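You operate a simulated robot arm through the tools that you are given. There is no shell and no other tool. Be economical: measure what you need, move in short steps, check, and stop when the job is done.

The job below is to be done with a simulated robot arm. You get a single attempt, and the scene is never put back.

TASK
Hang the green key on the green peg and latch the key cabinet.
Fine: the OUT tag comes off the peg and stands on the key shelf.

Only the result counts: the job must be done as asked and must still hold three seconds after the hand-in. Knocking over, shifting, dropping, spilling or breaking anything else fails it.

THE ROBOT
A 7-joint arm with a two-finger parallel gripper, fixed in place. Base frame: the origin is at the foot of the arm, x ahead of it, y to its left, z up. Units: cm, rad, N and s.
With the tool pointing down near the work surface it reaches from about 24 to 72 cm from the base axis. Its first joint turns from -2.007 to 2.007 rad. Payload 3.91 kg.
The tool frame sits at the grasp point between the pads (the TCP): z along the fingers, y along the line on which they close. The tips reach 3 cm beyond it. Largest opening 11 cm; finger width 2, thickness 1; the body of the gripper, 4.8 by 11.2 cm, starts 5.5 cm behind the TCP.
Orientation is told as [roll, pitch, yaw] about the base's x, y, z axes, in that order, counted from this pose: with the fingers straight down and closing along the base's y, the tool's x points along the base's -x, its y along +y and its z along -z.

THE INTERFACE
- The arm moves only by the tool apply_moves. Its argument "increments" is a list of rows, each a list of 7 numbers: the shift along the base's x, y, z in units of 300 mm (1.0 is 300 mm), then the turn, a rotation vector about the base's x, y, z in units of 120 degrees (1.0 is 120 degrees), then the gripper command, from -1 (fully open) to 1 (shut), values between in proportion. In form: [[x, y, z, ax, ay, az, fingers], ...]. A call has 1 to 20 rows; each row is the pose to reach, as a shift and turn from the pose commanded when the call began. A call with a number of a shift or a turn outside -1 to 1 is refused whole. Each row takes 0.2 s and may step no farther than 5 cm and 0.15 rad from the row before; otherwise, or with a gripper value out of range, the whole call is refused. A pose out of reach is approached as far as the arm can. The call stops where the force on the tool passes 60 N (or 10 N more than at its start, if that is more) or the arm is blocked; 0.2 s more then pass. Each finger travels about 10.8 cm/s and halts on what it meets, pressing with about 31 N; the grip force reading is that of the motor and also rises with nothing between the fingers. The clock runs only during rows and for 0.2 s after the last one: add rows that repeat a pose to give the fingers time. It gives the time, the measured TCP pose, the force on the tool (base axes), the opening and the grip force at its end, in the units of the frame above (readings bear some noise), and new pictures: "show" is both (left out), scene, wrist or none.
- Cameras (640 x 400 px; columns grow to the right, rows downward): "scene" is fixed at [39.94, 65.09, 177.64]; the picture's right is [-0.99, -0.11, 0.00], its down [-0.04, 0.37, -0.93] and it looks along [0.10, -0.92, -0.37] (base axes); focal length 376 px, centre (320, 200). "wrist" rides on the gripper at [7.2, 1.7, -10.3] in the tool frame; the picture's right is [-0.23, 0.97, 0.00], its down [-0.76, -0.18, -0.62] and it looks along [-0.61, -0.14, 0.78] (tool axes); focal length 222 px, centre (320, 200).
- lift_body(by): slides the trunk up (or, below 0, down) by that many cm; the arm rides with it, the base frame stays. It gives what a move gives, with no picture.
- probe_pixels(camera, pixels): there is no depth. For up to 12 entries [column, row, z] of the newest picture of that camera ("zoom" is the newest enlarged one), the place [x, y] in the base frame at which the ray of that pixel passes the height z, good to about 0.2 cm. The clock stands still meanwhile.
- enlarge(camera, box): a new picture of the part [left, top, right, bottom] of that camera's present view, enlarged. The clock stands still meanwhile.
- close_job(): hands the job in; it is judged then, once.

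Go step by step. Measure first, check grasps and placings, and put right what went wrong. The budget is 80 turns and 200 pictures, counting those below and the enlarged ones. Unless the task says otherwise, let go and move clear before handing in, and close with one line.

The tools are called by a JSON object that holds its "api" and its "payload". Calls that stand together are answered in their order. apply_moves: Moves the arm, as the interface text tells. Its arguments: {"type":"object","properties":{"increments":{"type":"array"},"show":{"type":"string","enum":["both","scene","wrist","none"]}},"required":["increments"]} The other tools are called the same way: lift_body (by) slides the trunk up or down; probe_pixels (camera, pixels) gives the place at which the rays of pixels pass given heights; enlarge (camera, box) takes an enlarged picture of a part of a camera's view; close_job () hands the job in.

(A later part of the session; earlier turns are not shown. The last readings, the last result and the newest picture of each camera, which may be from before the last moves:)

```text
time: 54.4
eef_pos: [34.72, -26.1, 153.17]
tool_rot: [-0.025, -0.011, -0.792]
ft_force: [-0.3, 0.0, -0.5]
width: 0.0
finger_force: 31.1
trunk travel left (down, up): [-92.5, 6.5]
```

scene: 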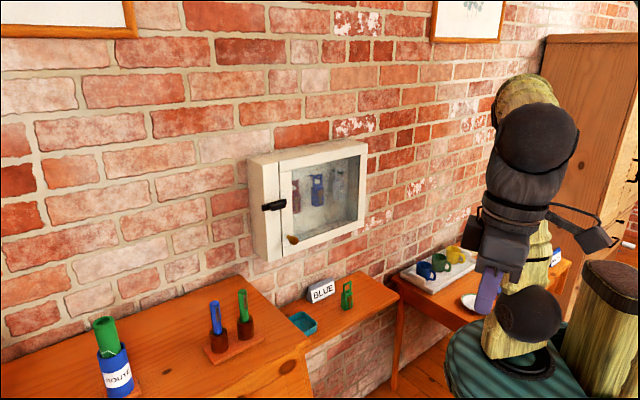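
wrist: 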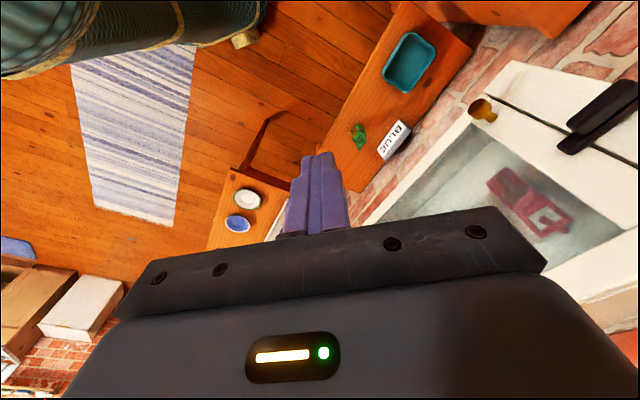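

Next I'll pitch back up to the tilt-25° pose I had at T=0, keeping to the original path.

{"api": "apply_moves", "payload": {"increments": [[0.03, -0.015, -0.06, -0.045, -0.045, 0, 1], [0.06, -0.03, -0.12, -0.09, -0.09, 0, 1], [0.09, -0.045, -0.18, -0.135, -0.135, 0, 1], [0.12, -0.06, -0.24, -0.18, -0.18, 0, 1], [0.15, -0.075, -0.31, -0.225, -0.225, 0, 1], [0.18, -0.09, -0.38, -0.27, -0.27, 0, 1], [0.2, -0.11, -0.45, -0.315, -0.315, 0, 1], [0.22, -0.123, -0.507, -0.35, -0.35, 0, 1], [0.22, -0.123, -0.507, -0.383, -0.383, 0, 1], [0.22, -0.123, -0.507, -0.383, -0.383, 0, 1]], "show": "scene"}}

```text
time: 56.6
eef_pos: [40.93, -30.12, 138.05]
tool_rot: [-0.003, -1.146, -0.808]
ft_force: [-0.2, 0.4, 0.0]
width: 0.0
finger_force: 31.0
out of reach, approached as far as the arm can: row 7
trunk travel left (down, up): [-92.5, 6.5]
```

scene: 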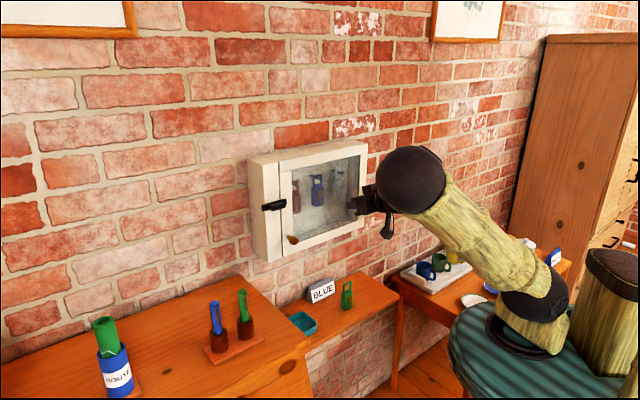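

The arm has now changed branch: the elbow swung out and the shoulder leans far over. I'll test the outward reach toward the latch from here.

{"api": "apply_moves", "payload": {"increments": [[0.12, -0.02, -0.03, 0, 0, 0, 1], [0.24, -0.04, -0.06, 0, 0, 0, 1], [0.36, -0.06, -0.1, 0, 0, 0, 1], [0.48, -0.07, -0.14, 0, 0, 0, 1], [0.6, -0.09, -0.18, 0, 0, 0, 1], [0.68, -0.1, -0.21, 0, 0, 0, 1], [0.68, -0.1, -0.21, 0, 0, 0, 1]]}}

```text
time: 58.2
eef_pos: [61.7, -33.05, 131.64]
tool_rot: [-0.009, -1.145, -0.805]
ft_force: [-0.3, -0.5, 0.0]
width: 0.01
finger_force: 30.8
trunk travel left (down, up): [-92.5, 6.5]
```

scene: 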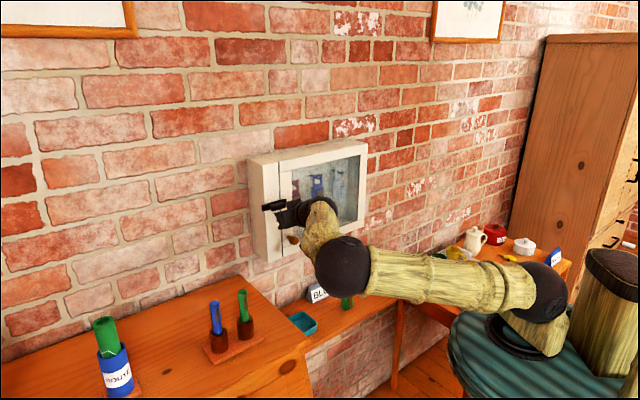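
wrist: 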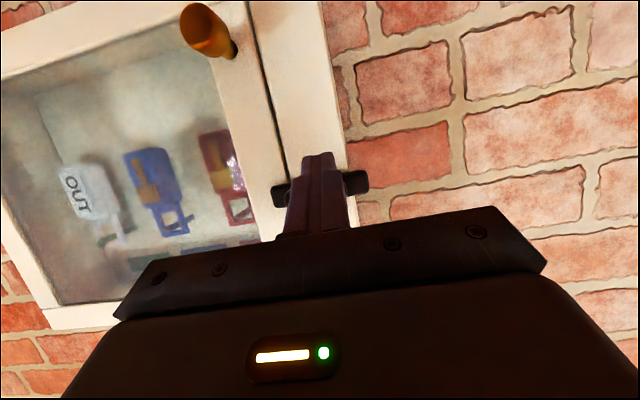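

The reach is fine now. The tips are just below the latch bar (wrist 320,188; the picture is inverted); I'll advance 3.3 cm to sit under its outer end.

{"api": "apply_moves", "payload": {"increments": [[0.045, -0.033, -0.01, 0, 0, 0, 1], [0.09, -0.066, -0.01, 0, 0, 0, 1], [0.09, -0.066, -0.01, 0, 0, 0, 1]]}}

{"api": "enlarge", "payload": {"camera": "scene", "box": [240, 180, 340, 260]}}

```text
time: 59.0
eef_pos: [64.47, -34.97, 131.13]
tool_rot: [-0.007, -1.145, -0.804]
ft_force: [-0.4, 0.1, -0.3]
width: 0.0
finger_force: 31.7
trunk travel left (down, up): [-92.5, 6.5]
```

scene: 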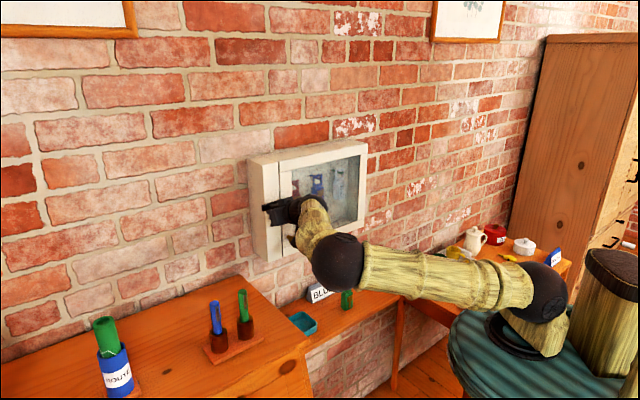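
wrist: 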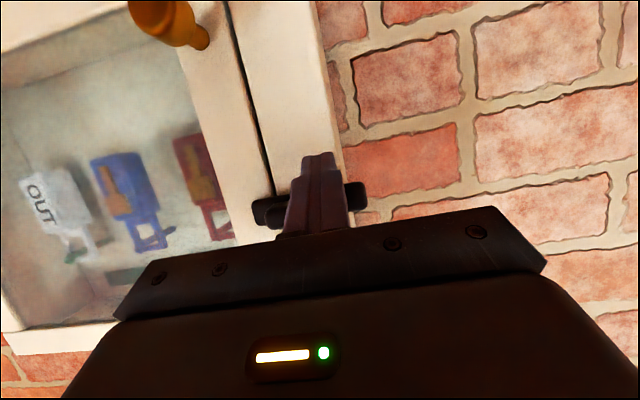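

```text
5.00 times, centred on (290, 220) of scene
```

zoom: 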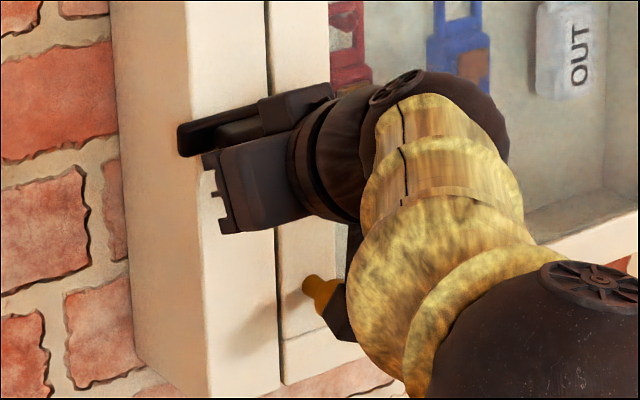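

The tips (d≈73.0, z≈129.9) are under the bar's outer end. Now I'll push up gently and watch the force.

{"api": "apply_moves", "payload": {"increments": [[0, 0, 0.03, 0, 0, 0, 1], [0, 0, 0.06, 0, 0, 0, 1], [0, 0, 0.09, 0, 0, 0, 1], [0, 0, 0.12, 0, 0, 0, 1], [0, 0, 0.14, 0, 0, 0, 1]]}}

{"api": "enlarge", "payload": {"camera": "wrist", "box": [220, 110, 400, 250]}}

```text
time: 60.2
eef_pos: [64.27, -34.92, 135.69]
tool_rot: [-0.005, -1.144, -0.804]
ft_force: [1.2, 0.5, 0.0]
width: 0.01
finger_force: 31.3
trunk travel left (down, up): [-92.5, 6.5]
```

scene: 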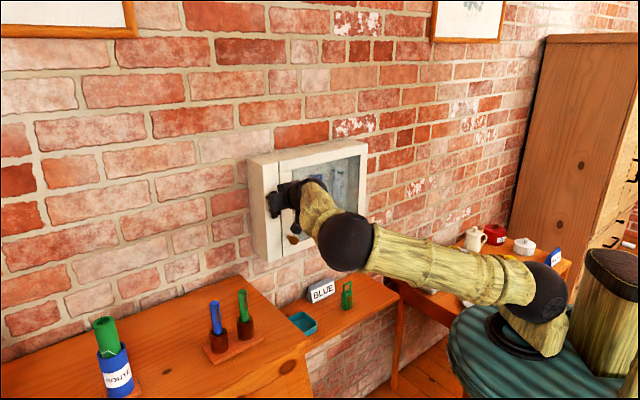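
wrist: 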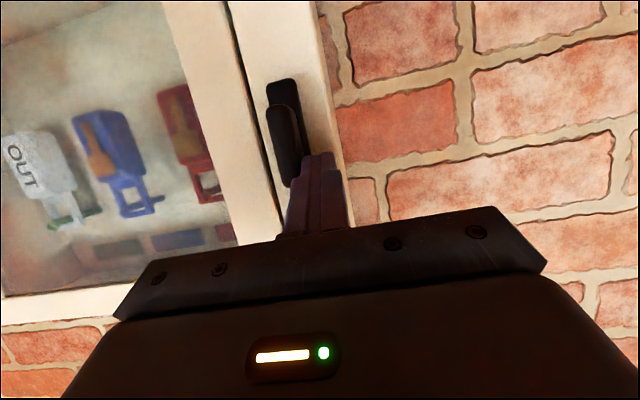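

```text
2.86 times, centred on (310, 180) of wrist
```

zoom: 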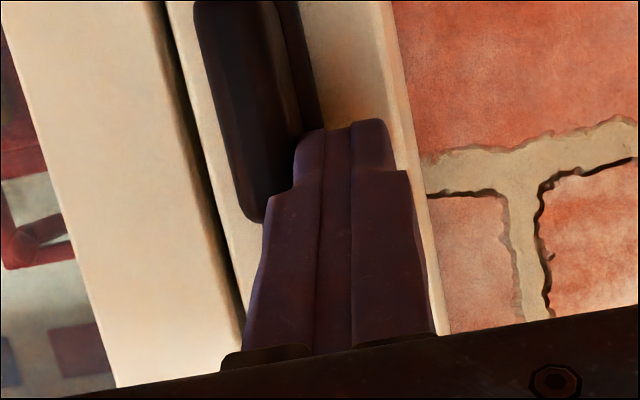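

The turn-button now stands upright, clear of the seam. I'll back off, level the tool and go in front of the knob (u≈13.8, z≈121).

{"api": "apply_moves", "payload": {"increments": [[-0.1, 0.1, 0, 0, 0, 0, 1], [-0.2, 0.2, 0, 0, 0, 0, 1], [-0.26, 0.18, -0.1, -0.036, -0.036, 0, 0.4], [-0.31, 0.15, -0.2, -0.072, -0.072, 0, 0.2], [-0.35, 0.12, -0.3, -0.108, -0.108, 0, 0.2], [-0.38, 0.1, -0.4, -0.144, -0.144, 0, 0.2], [-0.402, 0.075, -0.49, -0.144, -0.144, 0, 0.2], [-0.402, 0.075, -0.49, -0.144, -0.144, 0, 0.2]]}}

```text
time: 61.8
eef_pos: [51.38, -33.25, 149.32]
tool_rot: [2.173, -0.916, -3.006]
ft_force: [0.4, -0.9, -0.6]
width: 4.39
finger_force: 0.0
out of reach, approached as far as the arm can: row 7, 8
trunk travel left (down, up): [-92.5, 6.5]
stopped in row 8: the arm was blocked; the commanded pose is now the measured one
```

scene: 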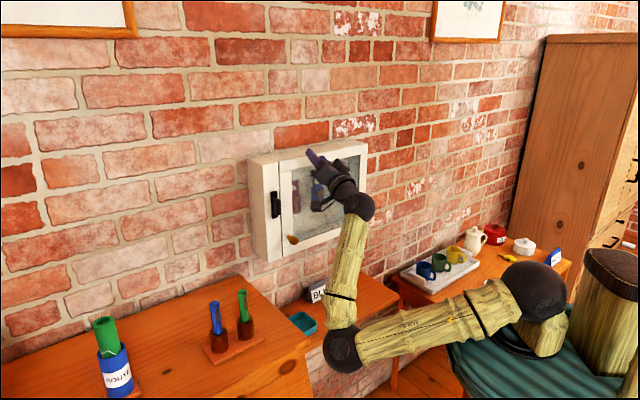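
wrist: 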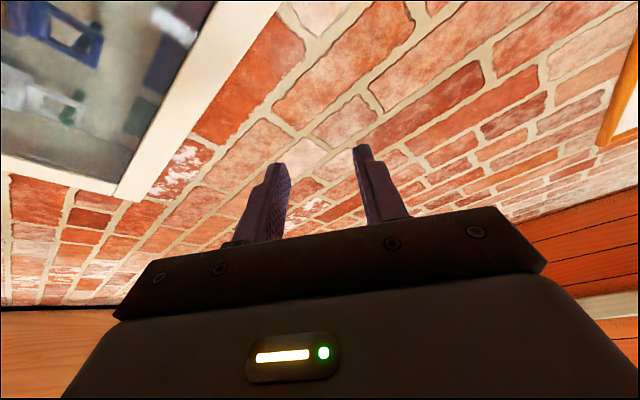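

The arm jumped to an elbow-down posture while I leveled it; the tool now points up above the cabinet, and nothing seems touched. I'll look closely at the shelf first, then restore the tilted pose.

{"api": "apply_moves", "payload": {"increments": [[0, 0.02, 0, 0.012, 0.055, 0.009, 0.2], [0, 0.04, 0, 0.024, 0.11, 0.018, 0.2], [0, 0.05, 0, 0.036, 0.165, 0.026, 0.2], [-0.01, 0.06, -0.05, 0.048, 0.22, 0.035, 0.2], [-0.016, 0.07, -0.1, 0.06, 0.275, 0.043, 0.2], [-0.016, 0.07, -0.15, 0.072, 0.33, 0.052, 0.2], [-0.016, 0.07, -0.22, 0.085, 0.385, 0.061, 0.2], [-0.016, 0.07, -0.31, 0.097, 0.444, 0.07, 0.2], [-0.016, 0.07, -0.31, 0.097, 0.444, 0.07, 0.2]]}}

```text
time: 63.8
eef_pos: [50.68, -30.85, 139.79]
tool_rot: [-0.013, -1.143, -0.782]
ft_force: [-0.1, 0.0, 0.1]
width: 4.39
finger_force: 0.1
trunk travel left (down, up): [-92.5, 6.5]
```

scene: 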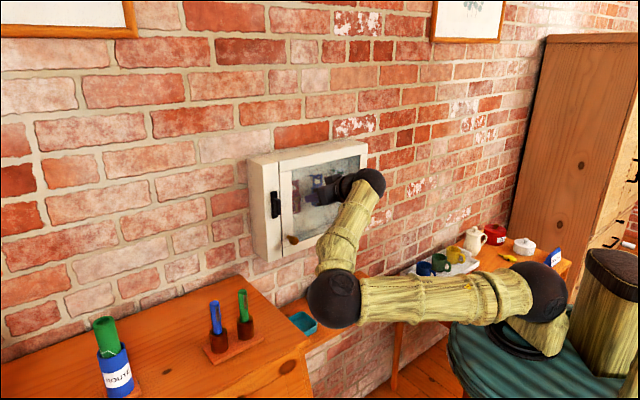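
wrist: 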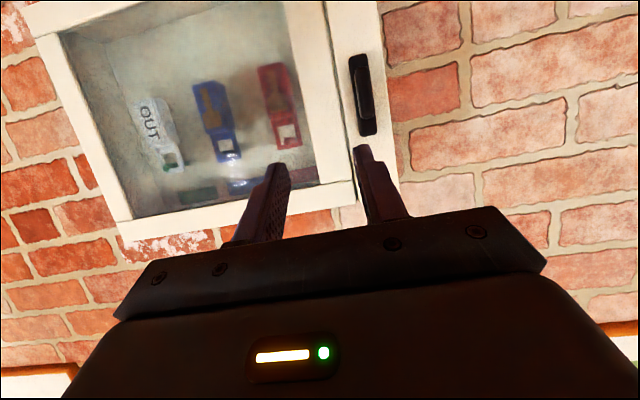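

The pose is back to normal. To get down to knob height without reshaping the arm, I'll lower the trunk by 15 cm.

{"api": "lift_body", "payload": {"by": -16}}

{"api": "apply_moves", "payload": {"increments": [[0.03, -0.04, -0.02, 0, 0, 0, 0.2], [0.07, -0.08, -0.05, 0, 0, 0, 0.2], [0.1, -0.11, -0.08, 0, 0, 0, 0.2], [0.1, -0.11, -0.08, 0, 0, 0, 0.2]]}}

```text
time: 65.6
eef_pos: [50.77, -31.01, 123.82]
tool_rot: [-0.011, -1.144, -0.785]
ft_force: [-0.8, -0.2, 0.0]
width: 4.41
finger_force: 0.1
trunk travel left (down, up): [-76.5, 22.5]
```

```text
time: 66.6
eef_pos: [53.79, -34.27, 121.4]
tool_rot: [-0.012, -1.146, -0.787]
ft_force: [-0.4, -0.3, 0.6]
width: 4.38
finger_force: 0.1
trunk travel left (down, up): [-76.5, 22.5]
```

scene: 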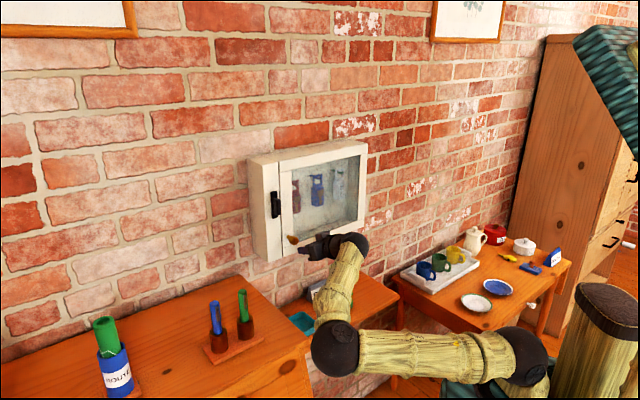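
wrist: 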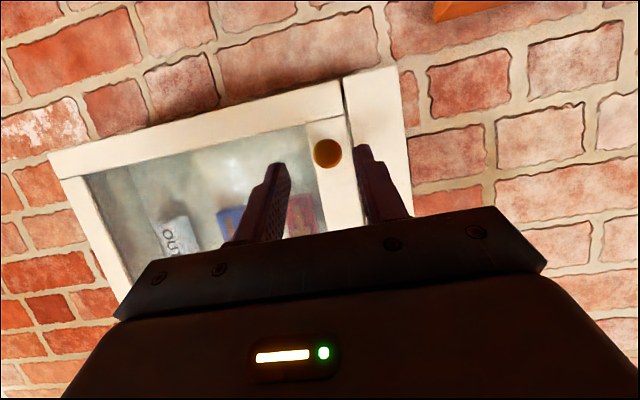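

The knob (wrist 327,153) lies between the fingers. I'll measure it at its height.

{"api": "probe_pixels", "payload": {"camera": "wrist", "pixels": [[327, 153, 120], [327, 153, 120.9], [327, 153, 121.8]]}}

{"api": "probe_pixels", "payload": {"camera": "scene", "pixels": [[293.5, 240, 120], [293.5, 240, 120.9], [293.5, 240, 121.8]]}}

```text
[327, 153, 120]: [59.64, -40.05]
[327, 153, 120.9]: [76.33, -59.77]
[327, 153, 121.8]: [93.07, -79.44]
```

```text
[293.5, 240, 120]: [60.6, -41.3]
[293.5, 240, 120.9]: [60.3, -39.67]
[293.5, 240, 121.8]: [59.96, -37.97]
```

The rays cross at about (60.6,-41.2,120.05), so the knob is at d≈72, u≈13.7. I'll advance over it and close.

{"api": "apply_moves", "payload": {"increments": [[0.07, -0.07, -0.01, 0, 0, 0, 0.2], [0.14, -0.14, -0.02, 0, 0, 0, 0.2], [0.203, -0.208, -0.027, 0, 0, 0, 0.2], [0.203, -0.208, -0.027, 0, 0, 0, 0.2], [0.203, -0.208, -0.027, 0, 0, 0, 1], [0.203, -0.208, -0.027, 0, 0, 0, 1], [0.203, -0.208, -0.027, 0, 0, 0, 1]]}}

```text
time: 68.2
eef_pos: [60.06, -40.42, 120.5]
tool_rot: [-0.012, -1.146, -0.784]
ft_force: [3.0, 2.8, 3.0]
width: 2.78
finger_force: 44.5
trunk travel left (down, up): [-76.5, 22.5]
```

scene: 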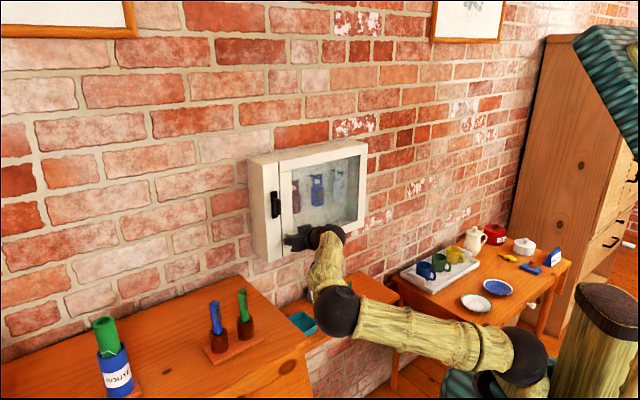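
wrist: 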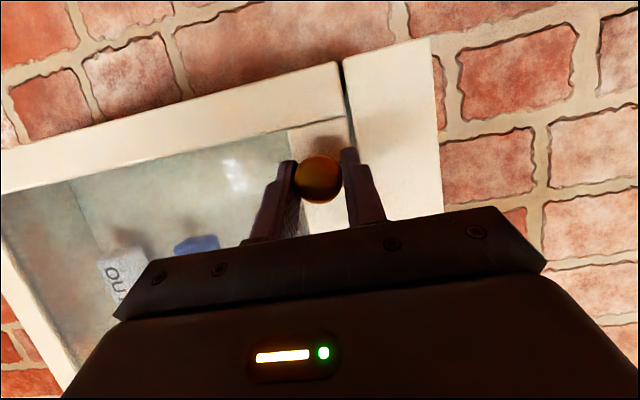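

The knob is gripped (2.8 cm). Now I'll pull the door along its arc (hinge at u≈-21.5, d≈74.4), yawing with it to 24°.

{"api": "apply_moves", "payload": {"increments": [[-0.0483, 0.0389, 0, 0, 0, 0.025, 1], [-0.0992, 0.0742, 0, 0, 0, 0.05, 1], [-0.152, 0.1072, 0, 0, 0, 0.075, 1], [-0.2062, 0.1374, 0, 0, 0, 0.1, 1], [-0.2621, 0.1645, 0, 0, 0, 0.125, 1], [-0.3191, 0.189, 0, 0, 0, 0.15, 1], [-0.3774, 0.2105, 0, 0, 0, 0.175, 1], [-0.4365, 0.2286, 0, 0, 0, 0.2, 1]]}}

```text
time: 70.0
eef_pos: [46.64, -34.16, 120.55]
tool_rot: [-0.005, -1.145, -0.377]
ft_force: [-5.6, -24.7, -6.9]
width: 2.76
finger_force: 44.9
trunk travel left (down, up): [-76.5, 22.5]
```

scene: 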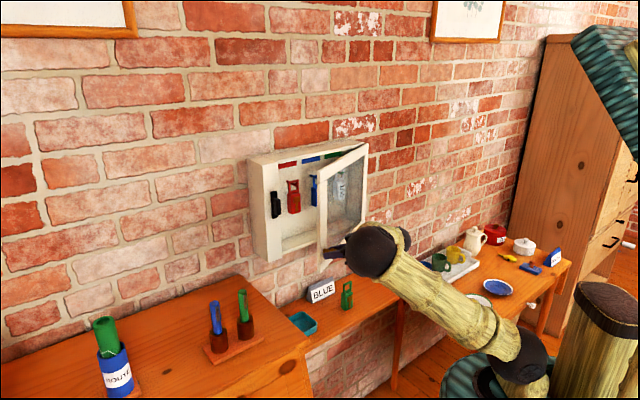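
wrist: 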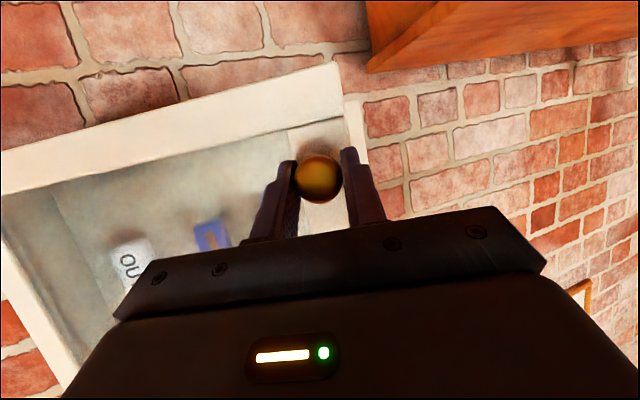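

The door swings open well (24°). The side force (−25 N along y) fits a hinge slightly deeper (d≈76), so I'll continue with the corrected arc to 48°.

{"api": "apply_moves", "payload": {"increments": [[-0.0721, -0.0071, 0, 0, 0, 0.025, 1], [-0.1336, 0.0021, 0, 0, 0, 0.05, 1], [-0.195, 0.007, 0, 0, 0, 0.075, 1], [-0.2574, 0.0108, 0, 0, 0, 0.1, 1], [-0.32, 0.01, 0, 0, 0, 0.125, 1], [-0.3818, 0.0066, 0, 0, 0, 0.15, 1], [-0.443, -0.001, 0, 0, 0, 0.175, 1], [-0.5049, -0.0108, 0, 0, 0, 0.2, 1]]}}

```text
time: 71.8
eef_pos: [31.6, -33.83, 120.47]
tool_rot: [-0.012, -1.143, 0.054]
ft_force: [-2.8, 16.9, -19.8]
width: 2.78
finger_force: 45.3
trunk travel left (down, up): [-76.5, 22.5]
```

scene: 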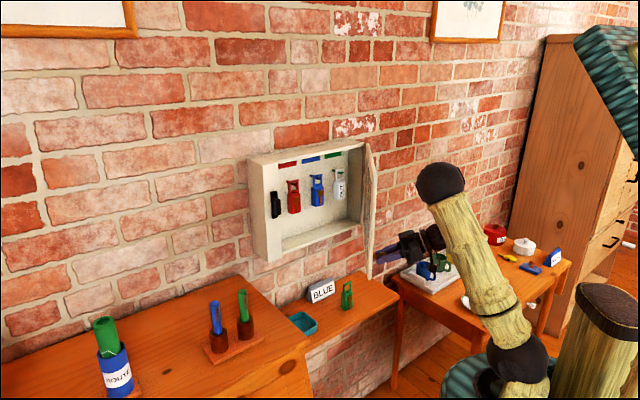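
wrist: 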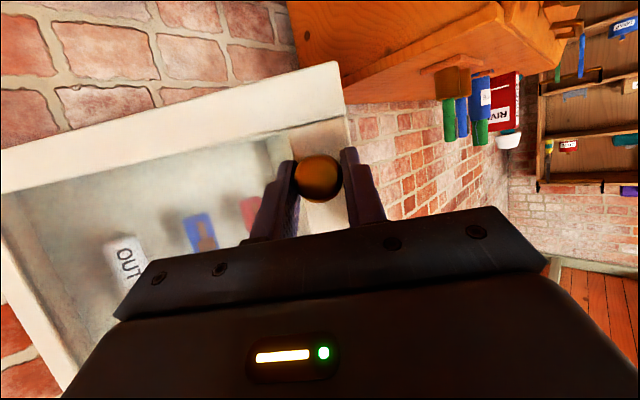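

The door is at about 48° and the arm is in a natural elbow-up posture. I'll release the knob, retreat along the tool and move to the +y side of the door's free edge.

{"api": "apply_moves", "payload": {"increments": [[0, 0, 0, 0, 0, 0, -0.1], [0, 0, 0, 0, 0, 0, -0.1], [-0.07, -0.003, 0.03, 0, 0, 0, -0.1], [-0.135, -0.007, 0.063, 0, 0, 0, -0.1], [-0.14, 0.1, 0.08, 0, 0, -0.05, 0.5], [-0.14, 0.22, 0.1, 0, 0, -0.1, 1], [-0.13, 0.34, 0.12, 0, 0, -0.15, 1], [-0.1, 0.46, 0.14, 0, 0, -0.2, 1], [-0.05, 0.56, 0.15, 0, 0, -0.25, 1], [0, 0.62, 0.15, 0, 0, -0.3, 1], [0, 0.62, 0.15, 0, 0, -0.35, 1], [0, 0.62, 0.15, 0, 0, -0.4, 1]]}}

```text
time: 74.4
eef_pos: [37.09, -24.3, 128.17]
tool_rot: [0.007, -1.138, -0.788]
ft_force: [0.0, -0.7, -0.2]
width: 0.01
finger_force: 30.5
out of reach, approached as far as the arm can: row 7, 8, 9, 10, 11, 12
trunk travel left (down, up): [-76.5, 22.5]
```

scene: 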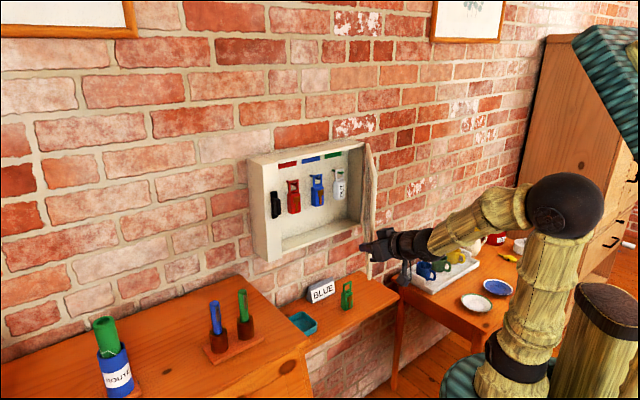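
wrist: 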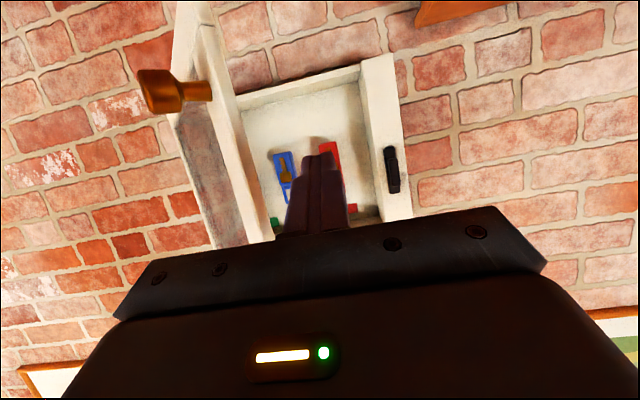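

The hand is now on the inner side of the half-open door, which appears to the left in the wrist view. I'll advance 8 cm and sweep toward the hinge side to push the door wide open.

{"api": "apply_moves", "payload": {"increments": [[0.1, -0.1, 0, 0, 0, 0, 1], [0.189, -0.189, 0, 0, 0, 0, 1], [0.11, -0.268, 0, 0, 0, 0, 1], [0.03, -0.348, 0, 0, 0, 0, 1], [-0.05, -0.428, 0, 0, 0, 0, 1], [-0.13, -0.508, 0, 0, 0, 0, 1], [-0.2, -0.578, 0, 0, 0, 0, 1], [-0.27, -0.648, 0, 0, 0, 0, 1], [-0.353, -0.731, 0, 0, 0, 0, 1], [-0.353, -0.731, 0, 0, 0, 0, 1]]}}

```text
time: 75.5
eef_pos: [37.04, -33.03, 129.38]
tool_rot: [0.016, -1.167, -0.791]
ft_force: [-7.5, 49.0, 14.8]
width: 0.01
finger_force: 31.0
out of reach, approached as far as the arm can: row 1, 2, 3, 4
trunk travel left (down, up): [-76.5, 22.5]
stopped in row 5: the force on the tool passed its limit (the readings are from after the stop); the commanded pose is now the measured one
```

scene: 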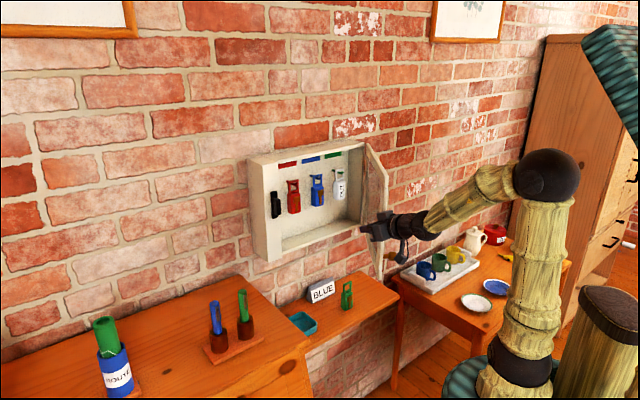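
wrist: 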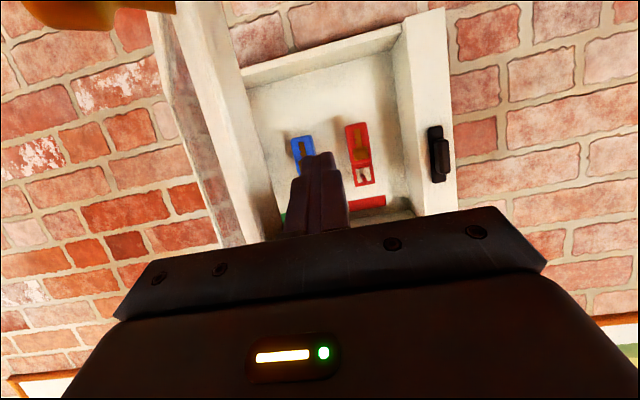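

The door is moving, but at that speed the force limit tripped (49 N). I'll keep pushing toward −u more slowly.

{"api": "apply_moves", "payload": {"increments": [[-0.02, -0.02, 0, 0, 0, 0, 1], [-0.04, -0.04, 0, 0, 0, 0, 1], [-0.06, -0.06, 0, 0, 0, 0, 1], [-0.08, -0.08, 0, 0, 0, 0, 1], [-0.1, -0.1, 0, 0, 0, 0, 1], [-0.12, -0.12, 0, 0, 0, 0, 1], [-0.14, -0.14, 0, 0, 0, 0, 1], [-0.16, -0.16, 0, 0, 0, 0, 1], [-0.18, -0.18, 0, 0, 0, 0, 1], [-0.2, -0.2, 0, 0, 0, 0, 1], [-0.22, -0.22, 0, 0, 0, 0, 1], [-0.24, -0.24, 0, 0, 0, 0, 1], [-0.26, -0.26, 0, 0, 0, 0, 1], [-0.28, -0.28, 0, 0, 0, 0, 1], [-0.3, -0.3, 0, 0, 0, 0, 1], [-0.32, -0.32, 0, 0, 0, 0, 1], [-0.34, -0.34, 0, 0, 0, 0, 1], [-0.36, -0.36, 0, 0, 0, 0, 1]]}}

```text
time: 75.8
eef_pos: [36.98, -32.87, 129.41]
tool_rot: [0.015, -1.168, -0.782]
ft_force: [-7.1, 43.9, 14.9]
width: 0.01
finger_force: 30.7
trunk travel left (down, up): [-76.5, 22.5]
stopped in row 1: the force on the tool passed its limit (the readings are from after the stop); the commanded pose is now the measured one
```

scene: 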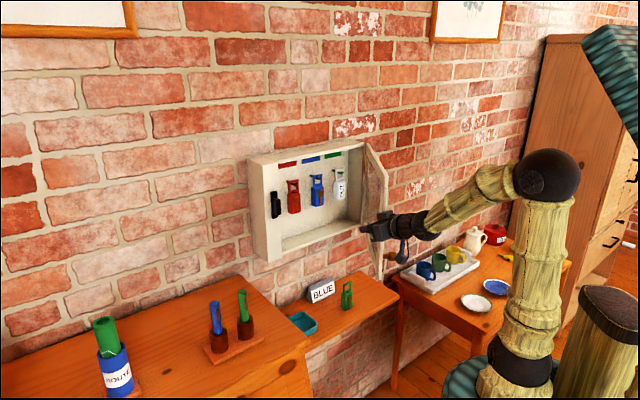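
wrist: 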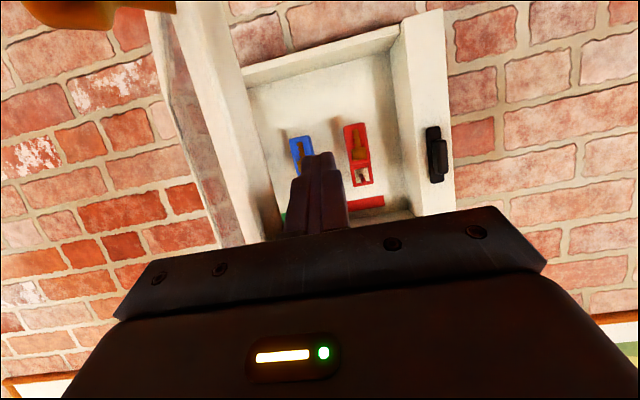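

The palm's front is jammed against the door's free edge, pushing along the door. I'll back off 4 cm so the fingers' side meets the door's inner face instead, then sweep slowly.

{"api": "apply_moves", "payload": {"increments": [[-0.05, 0.05, 0, 0, 0, 0, 1], [-0.1, 0.1, 0, 0, 0, 0, 1], [-0.12, 0.08, 0, 0, 0, 0, 1], [-0.15, 0.05, 0, 0, 0, 0, 1], [-0.18, 0.02, 0, 0, 0, 0, 1], [-0.21, -0.01, 0, 0, 0, 0, 1], [-0.24, -0.04, 0, 0, 0, 0, 1], [-0.27, -0.07, 0, 0, 0, 0, 1], [-0.3, -0.1, 0, 0, 0, 0, 1]]}}

```text
time: 77.7
eef_pos: [28.31, -35.29, 129.05]
tool_rot: [0.024, -1.156, -0.791]
ft_force: [-16.6, 41.9, 4.4]
width: 0.01
finger_force: 31.4
trunk travel left (down, up): [-76.5, 22.5]
stopped in row 9: the force on the tool passed its limit (the readings are from after the stop); the commanded pose is now the measured one
```

scene: 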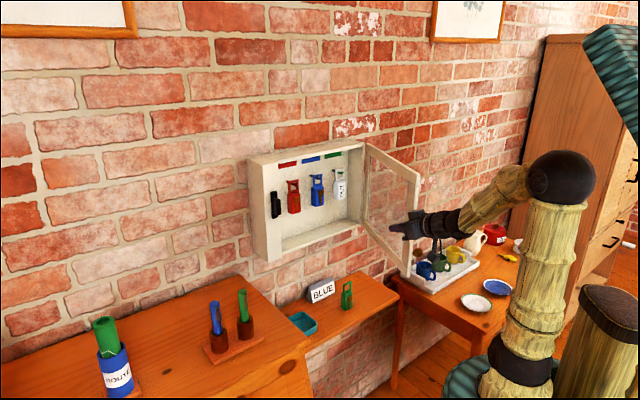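
wrist: 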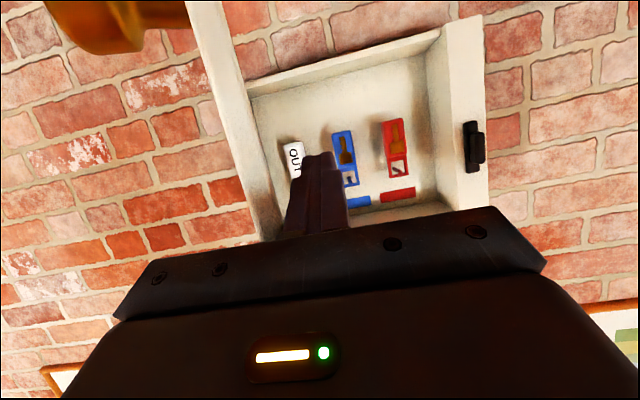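

The door is now around 70° open and again the palm touches its edge. I'll back off another 4 cm and sweep further.

{"api": "apply_moves", "payload": {"increments": [[-0.045, 0.045, 0, 0, 0, 0, 1], [-0.095, 0.095, 0, 0, 0, 0, 1], [-0.125, 0.065, 0, 0, 0, 0, 1], [-0.155, 0.035, 0, 0, 0, 0, 1], [-0.185, 0.005, 0, 0, 0, 0, 1], [-0.215, -0.025, 0, 0, 0, 0, 1], [-0.245, -0.055, 0, 0, 0, 0, 1], [-0.275, -0.085, 0, 0, 0, 0, 1], [-0.305, -0.115, 0, 0, 0, 0, 1], [-0.335, -0.145, 0, 0, 0, 0, 1], [-0.365, -0.175, 0, 0, 0, 0, 1]]}}

```text
time: 80.1
eef_pos: [17.62, -41.49, 128.73]
tool_rot: [0.034, -1.152, -0.805]
ft_force: [-1.2, -1.0, -1.0]
width: 0.0
finger_force: 30.9
trunk travel left (down, up): [-76.5, 22.5]
```

scene: 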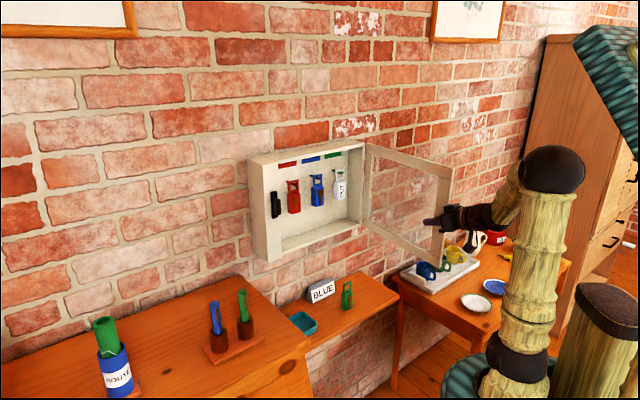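
wrist: 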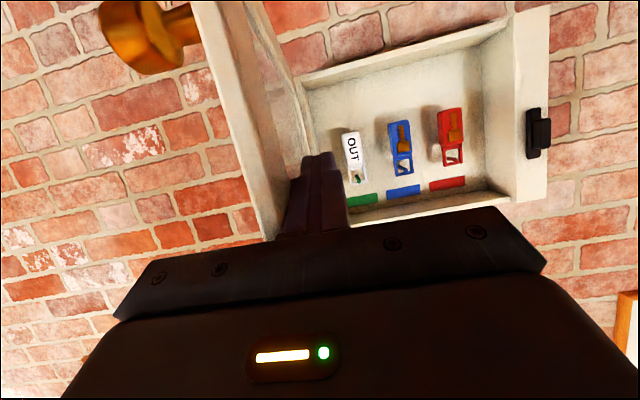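

The door is about 86° open. I'll push 4 cm more for clearance.

{"api": "apply_moves", "payload": {"increments": [[-0.025, -0.025, 0, 0, 0, 0, 1], [-0.05, -0.05, 0, 0, 0, 0, 1], [-0.075, -0.075, 0, 0, 0, 0, 1], [-0.1, -0.1, 0, 0, 0, 0, 1], [-0.125, -0.125, 0, 0, 0, 0, 1], [-0.1, -0.1, 0, 0, 0, 0, 1], [-0.02, -0.02, 0.05, 0, 0, 0, 1], [0.08, 0.08, 0.15, 0, 0, 0, 1], [0.18, 0.18, 0.25, 0, 0, 0, 1]]}}

```text
refused: row 8 steps farther than a row can; nothing moved
```

One row was slightly too long; I'll resend it with smaller steps.

{"api": "apply_moves", "payload": {"increments": [[-0.025, -0.025, 0, 0, 0, 0, 1], [-0.05, -0.05, 0, 0, 0, 0, 1], [-0.075, -0.075, 0, 0, 0, 0, 1], [-0.1, -0.1, 0, 0, 0, 0, 1], [-0.125, -0.125, 0, 0, 0, 0, 1], [-0.1, -0.1, 0, 0, 0, 0, 1], [-0.02, -0.02, 0.05, 0, 0, 0, 1], [0.06, 0.06, 0.1, 0, 0, 0, 1], [0.14, 0.14, 0.15, 0, 0, 0, 1], [0.22, 0.22, 0.2, 0, 0, 0, 1]]}}

```text
time: 82.3
eef_pos: [24.41, -34.88, 134.58]
tool_rot: [0.03, -1.151, -0.804]
ft_force: [-0.5, 0.1, 0.0]
width: 0.0
finger_force: 31.3
trunk travel left (down, up): [-76.5, 22.5]
```

scene: 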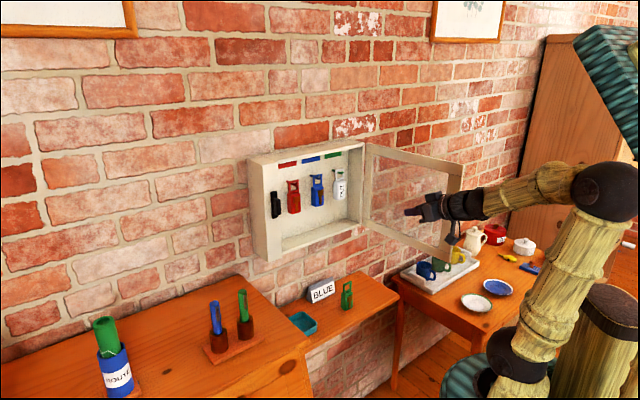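
wrist: 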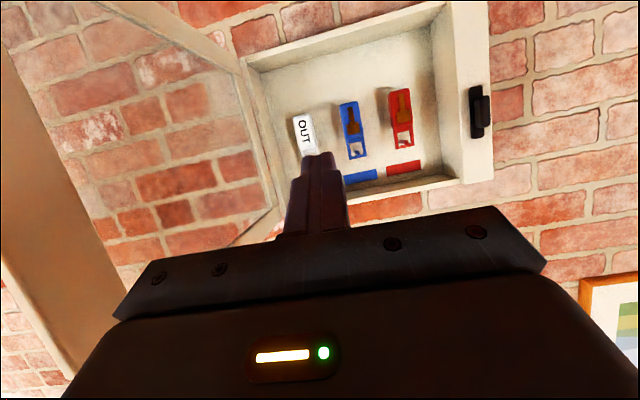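

The door stands wide open. Now I'll enlarge the OUT tag and the pegs in both cameras to measure them.

{"api": "enlarge", "payload": {"camera": "scene", "box": [265, 145, 365, 215]}}

{"api": "enlarge", "payload": {"camera": "wrist", "box": [270, 80, 430, 190]}}

```text
5.71 times, centred on (315, 180) of scene
```

zoom: 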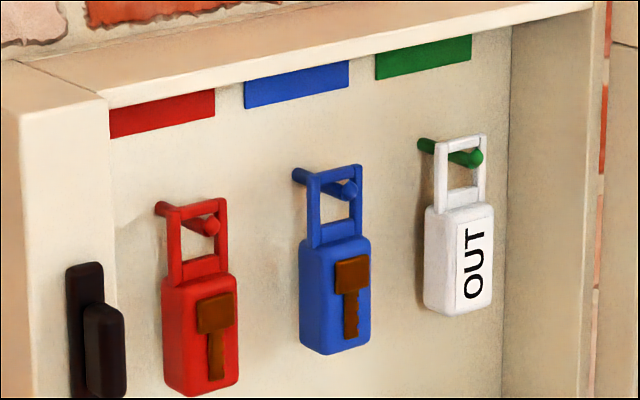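

```text
3.64 times, centred on (350, 135) of wrist
```

zoom: 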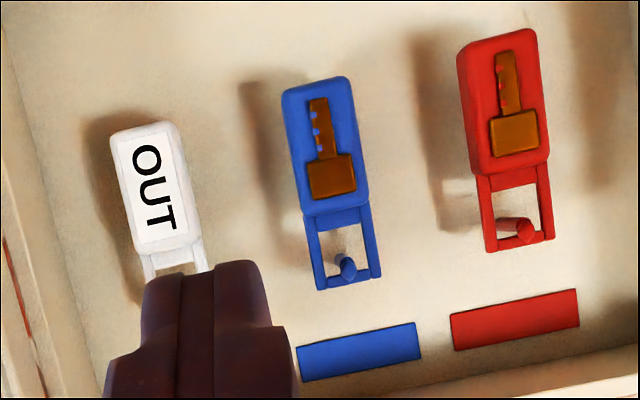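

The tag hangs at u≈-12.7, its body z 126–133, the green peg at z≈136.5 spanning d 78–83. To get the long-reach arm branch back I'll repeat the recipe that worked: trunk to the top, tool down, then pitch up.

{"api": "lift_body", "payload": {"by": 16}}

{"api": "apply_moves", "payload": {"increments": [[0.04, 0.035, 0.01, 0.045, 0.045, 0, 1], [0.08, 0.07, 0.02, 0.09, 0.09, 0, 1], [0.12, 0.1, 0.03, 0.135, 0.135, 0, 1], [0.16, 0.135, 0.04, 0.18, 0.18, 0, 1], [0.2, 0.17, 0.05, 0.225, 0.225, 0, 1], [0.24, 0.2, 0.06, 0.27, 0.27, 0, 1], [0.28, 0.24, 0.07, 0.315, 0.315, 0, 1], [0.32, 0.27, 0.08, 0.36, 0.36, 0, 1], [0.343, 0.293, 0.08, 0.389, 0.389, 0, 1], [0.343, 0.293, 0.08, 0.389, 0.389, 0, 1]], "show": "scene"}}

```text
time: 84.1
eef_pos: [24.44, -35.02, 150.53]
tool_rot: [0.034, -1.149, -0.807]
ft_force: [-0.1, -0.1, 0.6]
width: 0.0
finger_force: 31.1
trunk travel left (down, up): [-92.5, 6.5]
```

```text
time: 86.3
eef_pos: [34.59, -26.26, 152.9]
tool_rot: [0.014, 0.004, -0.794]
ft_force: [-0.7, 1.1, 0.2]
width: 0.02
finger_force: 31.2
trunk travel left (down, up): [-92.5, 6.5]
```

scene: 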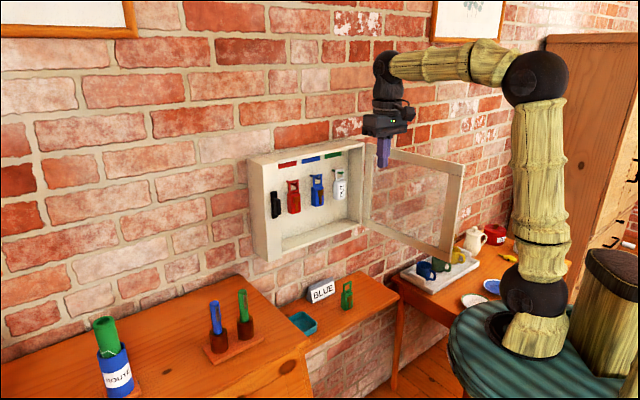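

Now the pitch-up to (41,-30,138) as before.

{"api": "apply_moves", "payload": {"increments": [[0.03, -0.015, -0.06, -0.045, -0.045, 0, 1], [0.06, -0.03, -0.12, -0.09, -0.09, 0, 1], [0.09, -0.045, -0.18, -0.135, -0.135, 0, 1], [0.12, -0.06, -0.24, -0.18, -0.18, 0, 1], [0.15, -0.075, -0.31, -0.225, -0.225, 0, 1], [0.18, -0.09, -0.38, -0.27, -0.27, 0, 1], [0.2, -0.11, -0.45, -0.315, -0.315, 0, 1], [0.22, -0.123, -0.507, -0.35, -0.35, 0, 1], [0.22, -0.123, -0.507, -0.383, -0.383, 0, 1], [0.22, -0.123, -0.507, -0.383, -0.383, 0, 1]], "show": "scene"}}

```text
time: 88.5
eef_pos: [41.29, -30.04, 137.76]
tool_rot: [0.031, -1.133, -0.804]
ft_force: [-0.9, 0.3, 0.0]
width: 0.01
finger_force: 31.2
out of reach, approached as far as the arm can: row 6, 7, 8
trunk travel left (down, up): [-92.5, 6.5]
```

scene: 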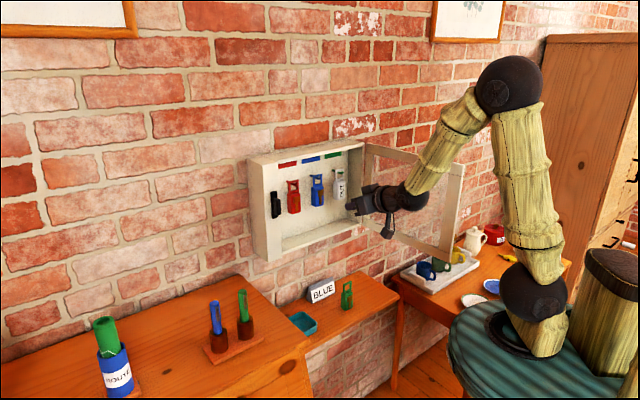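

The elbow is up with the base turned to the other side, perhaps the normal branch. I'll test by moving to the pre-grasp in front of the OUT tag, opening the fingers partway.

{"api": "apply_moves", "payload": {"increments": [[-0.02, -0.14, -0.04, 0, 0, 0, 0], [-0.04, -0.28, -0.08, 0, 0, 0, -0.1], [-0.06, -0.42, -0.12, 0, 0, 0, -0.1], [-0.08, -0.56, -0.16, 0, 0, 0, -0.1], [-0.1, -0.7, -0.2, 0, 0, 0, -0.1], [-0.12, -0.857, -0.227, 0, 0, 0, -0.1], [-0.12, -0.857, -0.227, 0, 0, 0, -0.1]]}}

```text
time: 90.1
eef_pos: [37.99, -55.21, 131.1]
tool_rot: [0.031, -1.136, -0.801]
ft_force: [-0.3, -0.5, -0.6]
width: 6.04
finger_force: 0.1
trunk travel left (down, up): [-92.5, 6.5]
```

scene: 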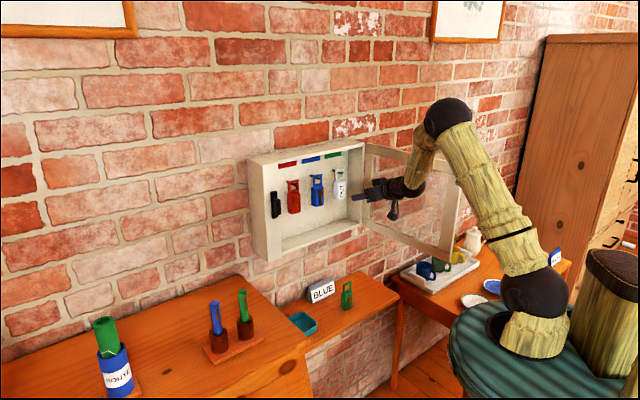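
wrist: 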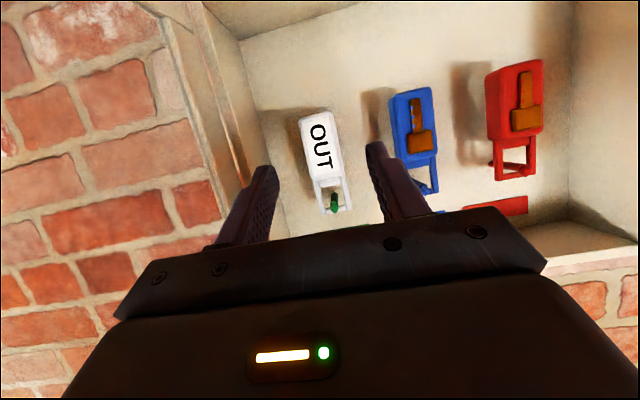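

This branch reaches easily and the OUT tag (wrist 320,148) is centred between the tips. I'll cross-measure its position.

{"api": "probe_pixels", "payload": {"camera": "wrist", "pixels": [[321, 145, 128.5], [321, 145, 129.5], [321, 145, 130.5], [336, 210, 136], [336, 210, 137]]}}

{"api": "probe_pixels", "payload": {"camera": "scene", "pixels": [[340, 191, 128.5], [340, 191, 129.5], [340, 191, 130.5], [342.7, 172.5, 136], [342.7, 172.5, 137]]}}

{"api": "enlarge", "payload": {"camera": "wrist", "box": [250, 90, 420, 230]}}

```text
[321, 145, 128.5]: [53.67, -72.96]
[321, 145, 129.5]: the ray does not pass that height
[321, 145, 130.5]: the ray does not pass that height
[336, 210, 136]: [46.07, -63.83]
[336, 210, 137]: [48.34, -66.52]
```

```text
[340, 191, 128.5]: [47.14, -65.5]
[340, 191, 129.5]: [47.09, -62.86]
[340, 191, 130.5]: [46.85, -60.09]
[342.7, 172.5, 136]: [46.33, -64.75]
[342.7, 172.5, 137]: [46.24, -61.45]
```

```text
2.86 times, centred on (335, 160) of wrist
```

zoom: 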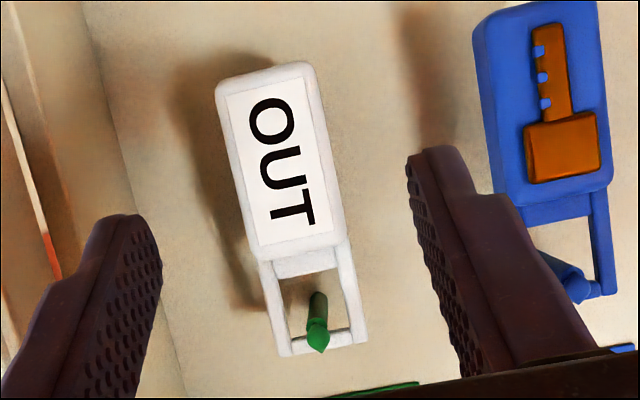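

The peg tip is at about (46.2,-64.2,136.1), with the tag's front near d≈78.3. I'll advance around the tag and close.

{"api": "apply_moves", "payload": {"increments": [[0.08, -0.08, -0.01, 0, 0, 0, -0.1], [0.16, -0.16, -0.02, 0, 0, 0, -0.1], [0.23, -0.236, -0.03, 0, 0, 0, -0.1], [0.295, -0.301, -0.037, 0, 0, 0, -0.1], [0.295, -0.301, -0.037, 0, 0, 0, -0.1], [0.295, -0.301, -0.037, 0, 0, 0, 1], [0.295, -0.301, -0.037, 0, 0, 0, 1], [0.295, -0.301, -0.037, 0, 0, 0, 1]]}}

```text
time: 91.9
eef_pos: [46.71, -64.5, 129.9]
tool_rot: [0.033, -1.132, -0.804]
ft_force: [0.1, -0.9, 0.4]
width: 3.95
finger_force: 31.0
trunk travel left (down, up): [-92.5, 6.5]
```

scene: 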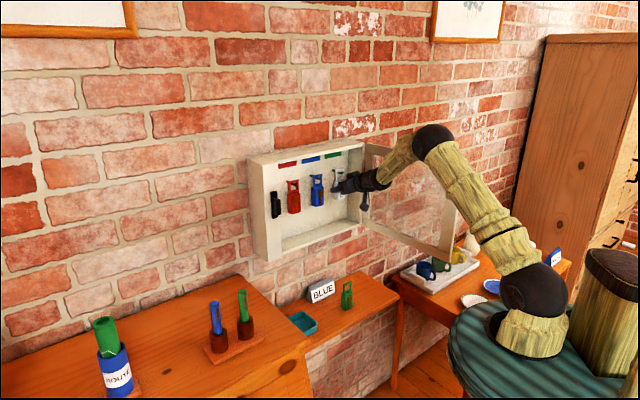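
wrist: 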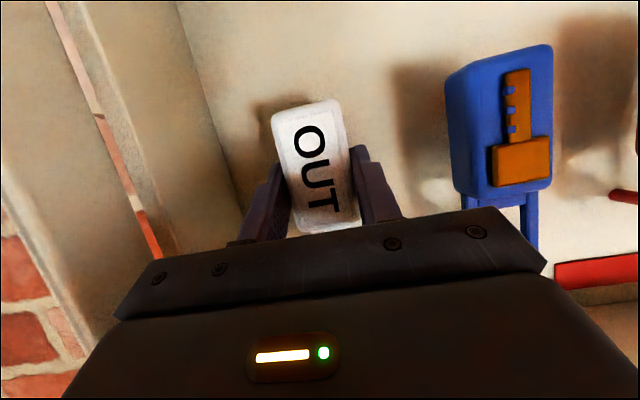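

The tag is held (3.95 cm). I'll lift it 1.3 cm to free the loop and draw it straight off the peg.

{"api": "apply_moves", "payload": {"increments": [[0, 0, 0.022, 0, 0, 0, 1], [0, 0, 0.043, 0, 0, 0, 1], [-0.05, 0.05, 0.043, 0, 0, 0, 1], [-0.1, 0.1, 0.043, 0, 0, 0, 1], [-0.15, 0.15, 0.043, 0, 0, 0, 1], [-0.2, 0.2, 0.043, 0, 0, 0, 1], [-0.28, 0.28, 0.043, 0, 0, 0, 1], [-0.36, 0.36, 0.043, 0, 0, 0, 1]]}}

```text
time: 93.7
eef_pos: [35.72, -53.73, 131.06]
tool_rot: [0.033, -1.135, -0.805]
ft_force: [0.0, -0.1, -0.8]
width: 3.93
finger_force: 30.9
trunk travel left (down, up): [-92.5, 6.5]
```

scene: 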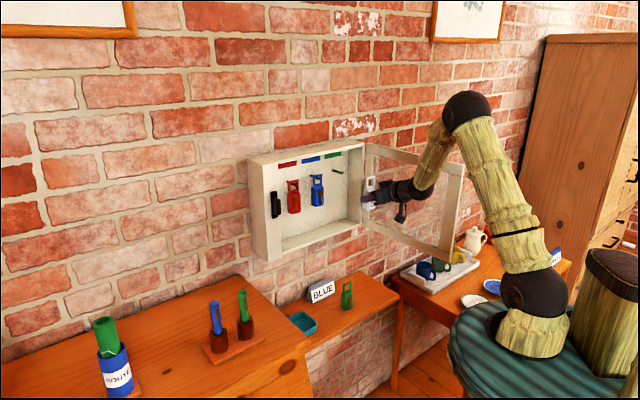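
wrist: 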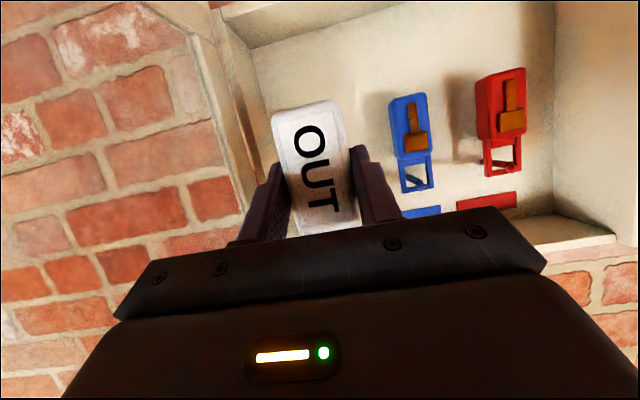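

The tag is free of the peg. I'll lower the whole arm with the trunk toward the shelf, staying left of the door.

{"api": "lift_body", "payload": {"by": -37}}

{"api": "apply_moves", "payload": {"increments": [[0, -0.06, 0, 0, 0, 0, 1], [-0.01, -0.13, 0, 0, 0, 0, 1], [-0.02, -0.2, 0, 0, 0, 0, 1], [-0.036, -0.26, 0, 0, 0, 0, 1], [-0.036, -0.26, 0, 0, 0, 0, 1]]}}

```text
time: 97.3
eef_pos: [35.72, -53.84, 93.93]
tool_rot: [0.033, -1.133, -0.805]
ft_force: [-1.0, 0.3, -0.3]
width: 3.91
finger_force: 30.7
trunk travel left (down, up): [-55.5, 43.5]
```

```text
time: 98.5
eef_pos: [34.79, -61.76, 93.84]
tool_rot: [0.033, -1.131, -0.806]
ft_force: [-0.3, 0.0, -0.1]
width: 3.91
finger_force: 30.9
trunk travel left (down, up): [-55.5, 43.5]
```

scene: 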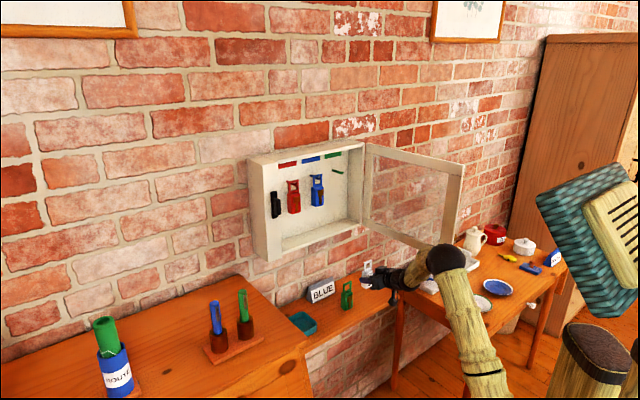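
wrist: 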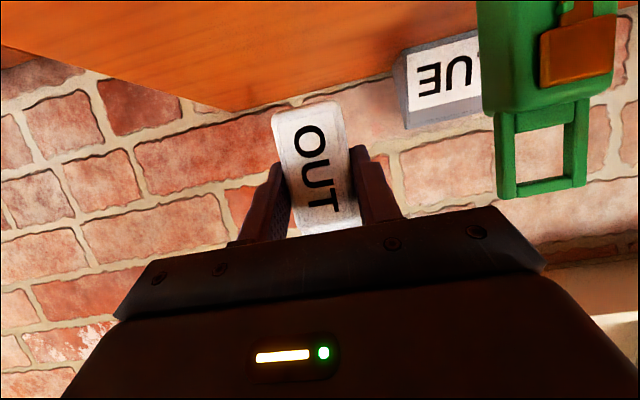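

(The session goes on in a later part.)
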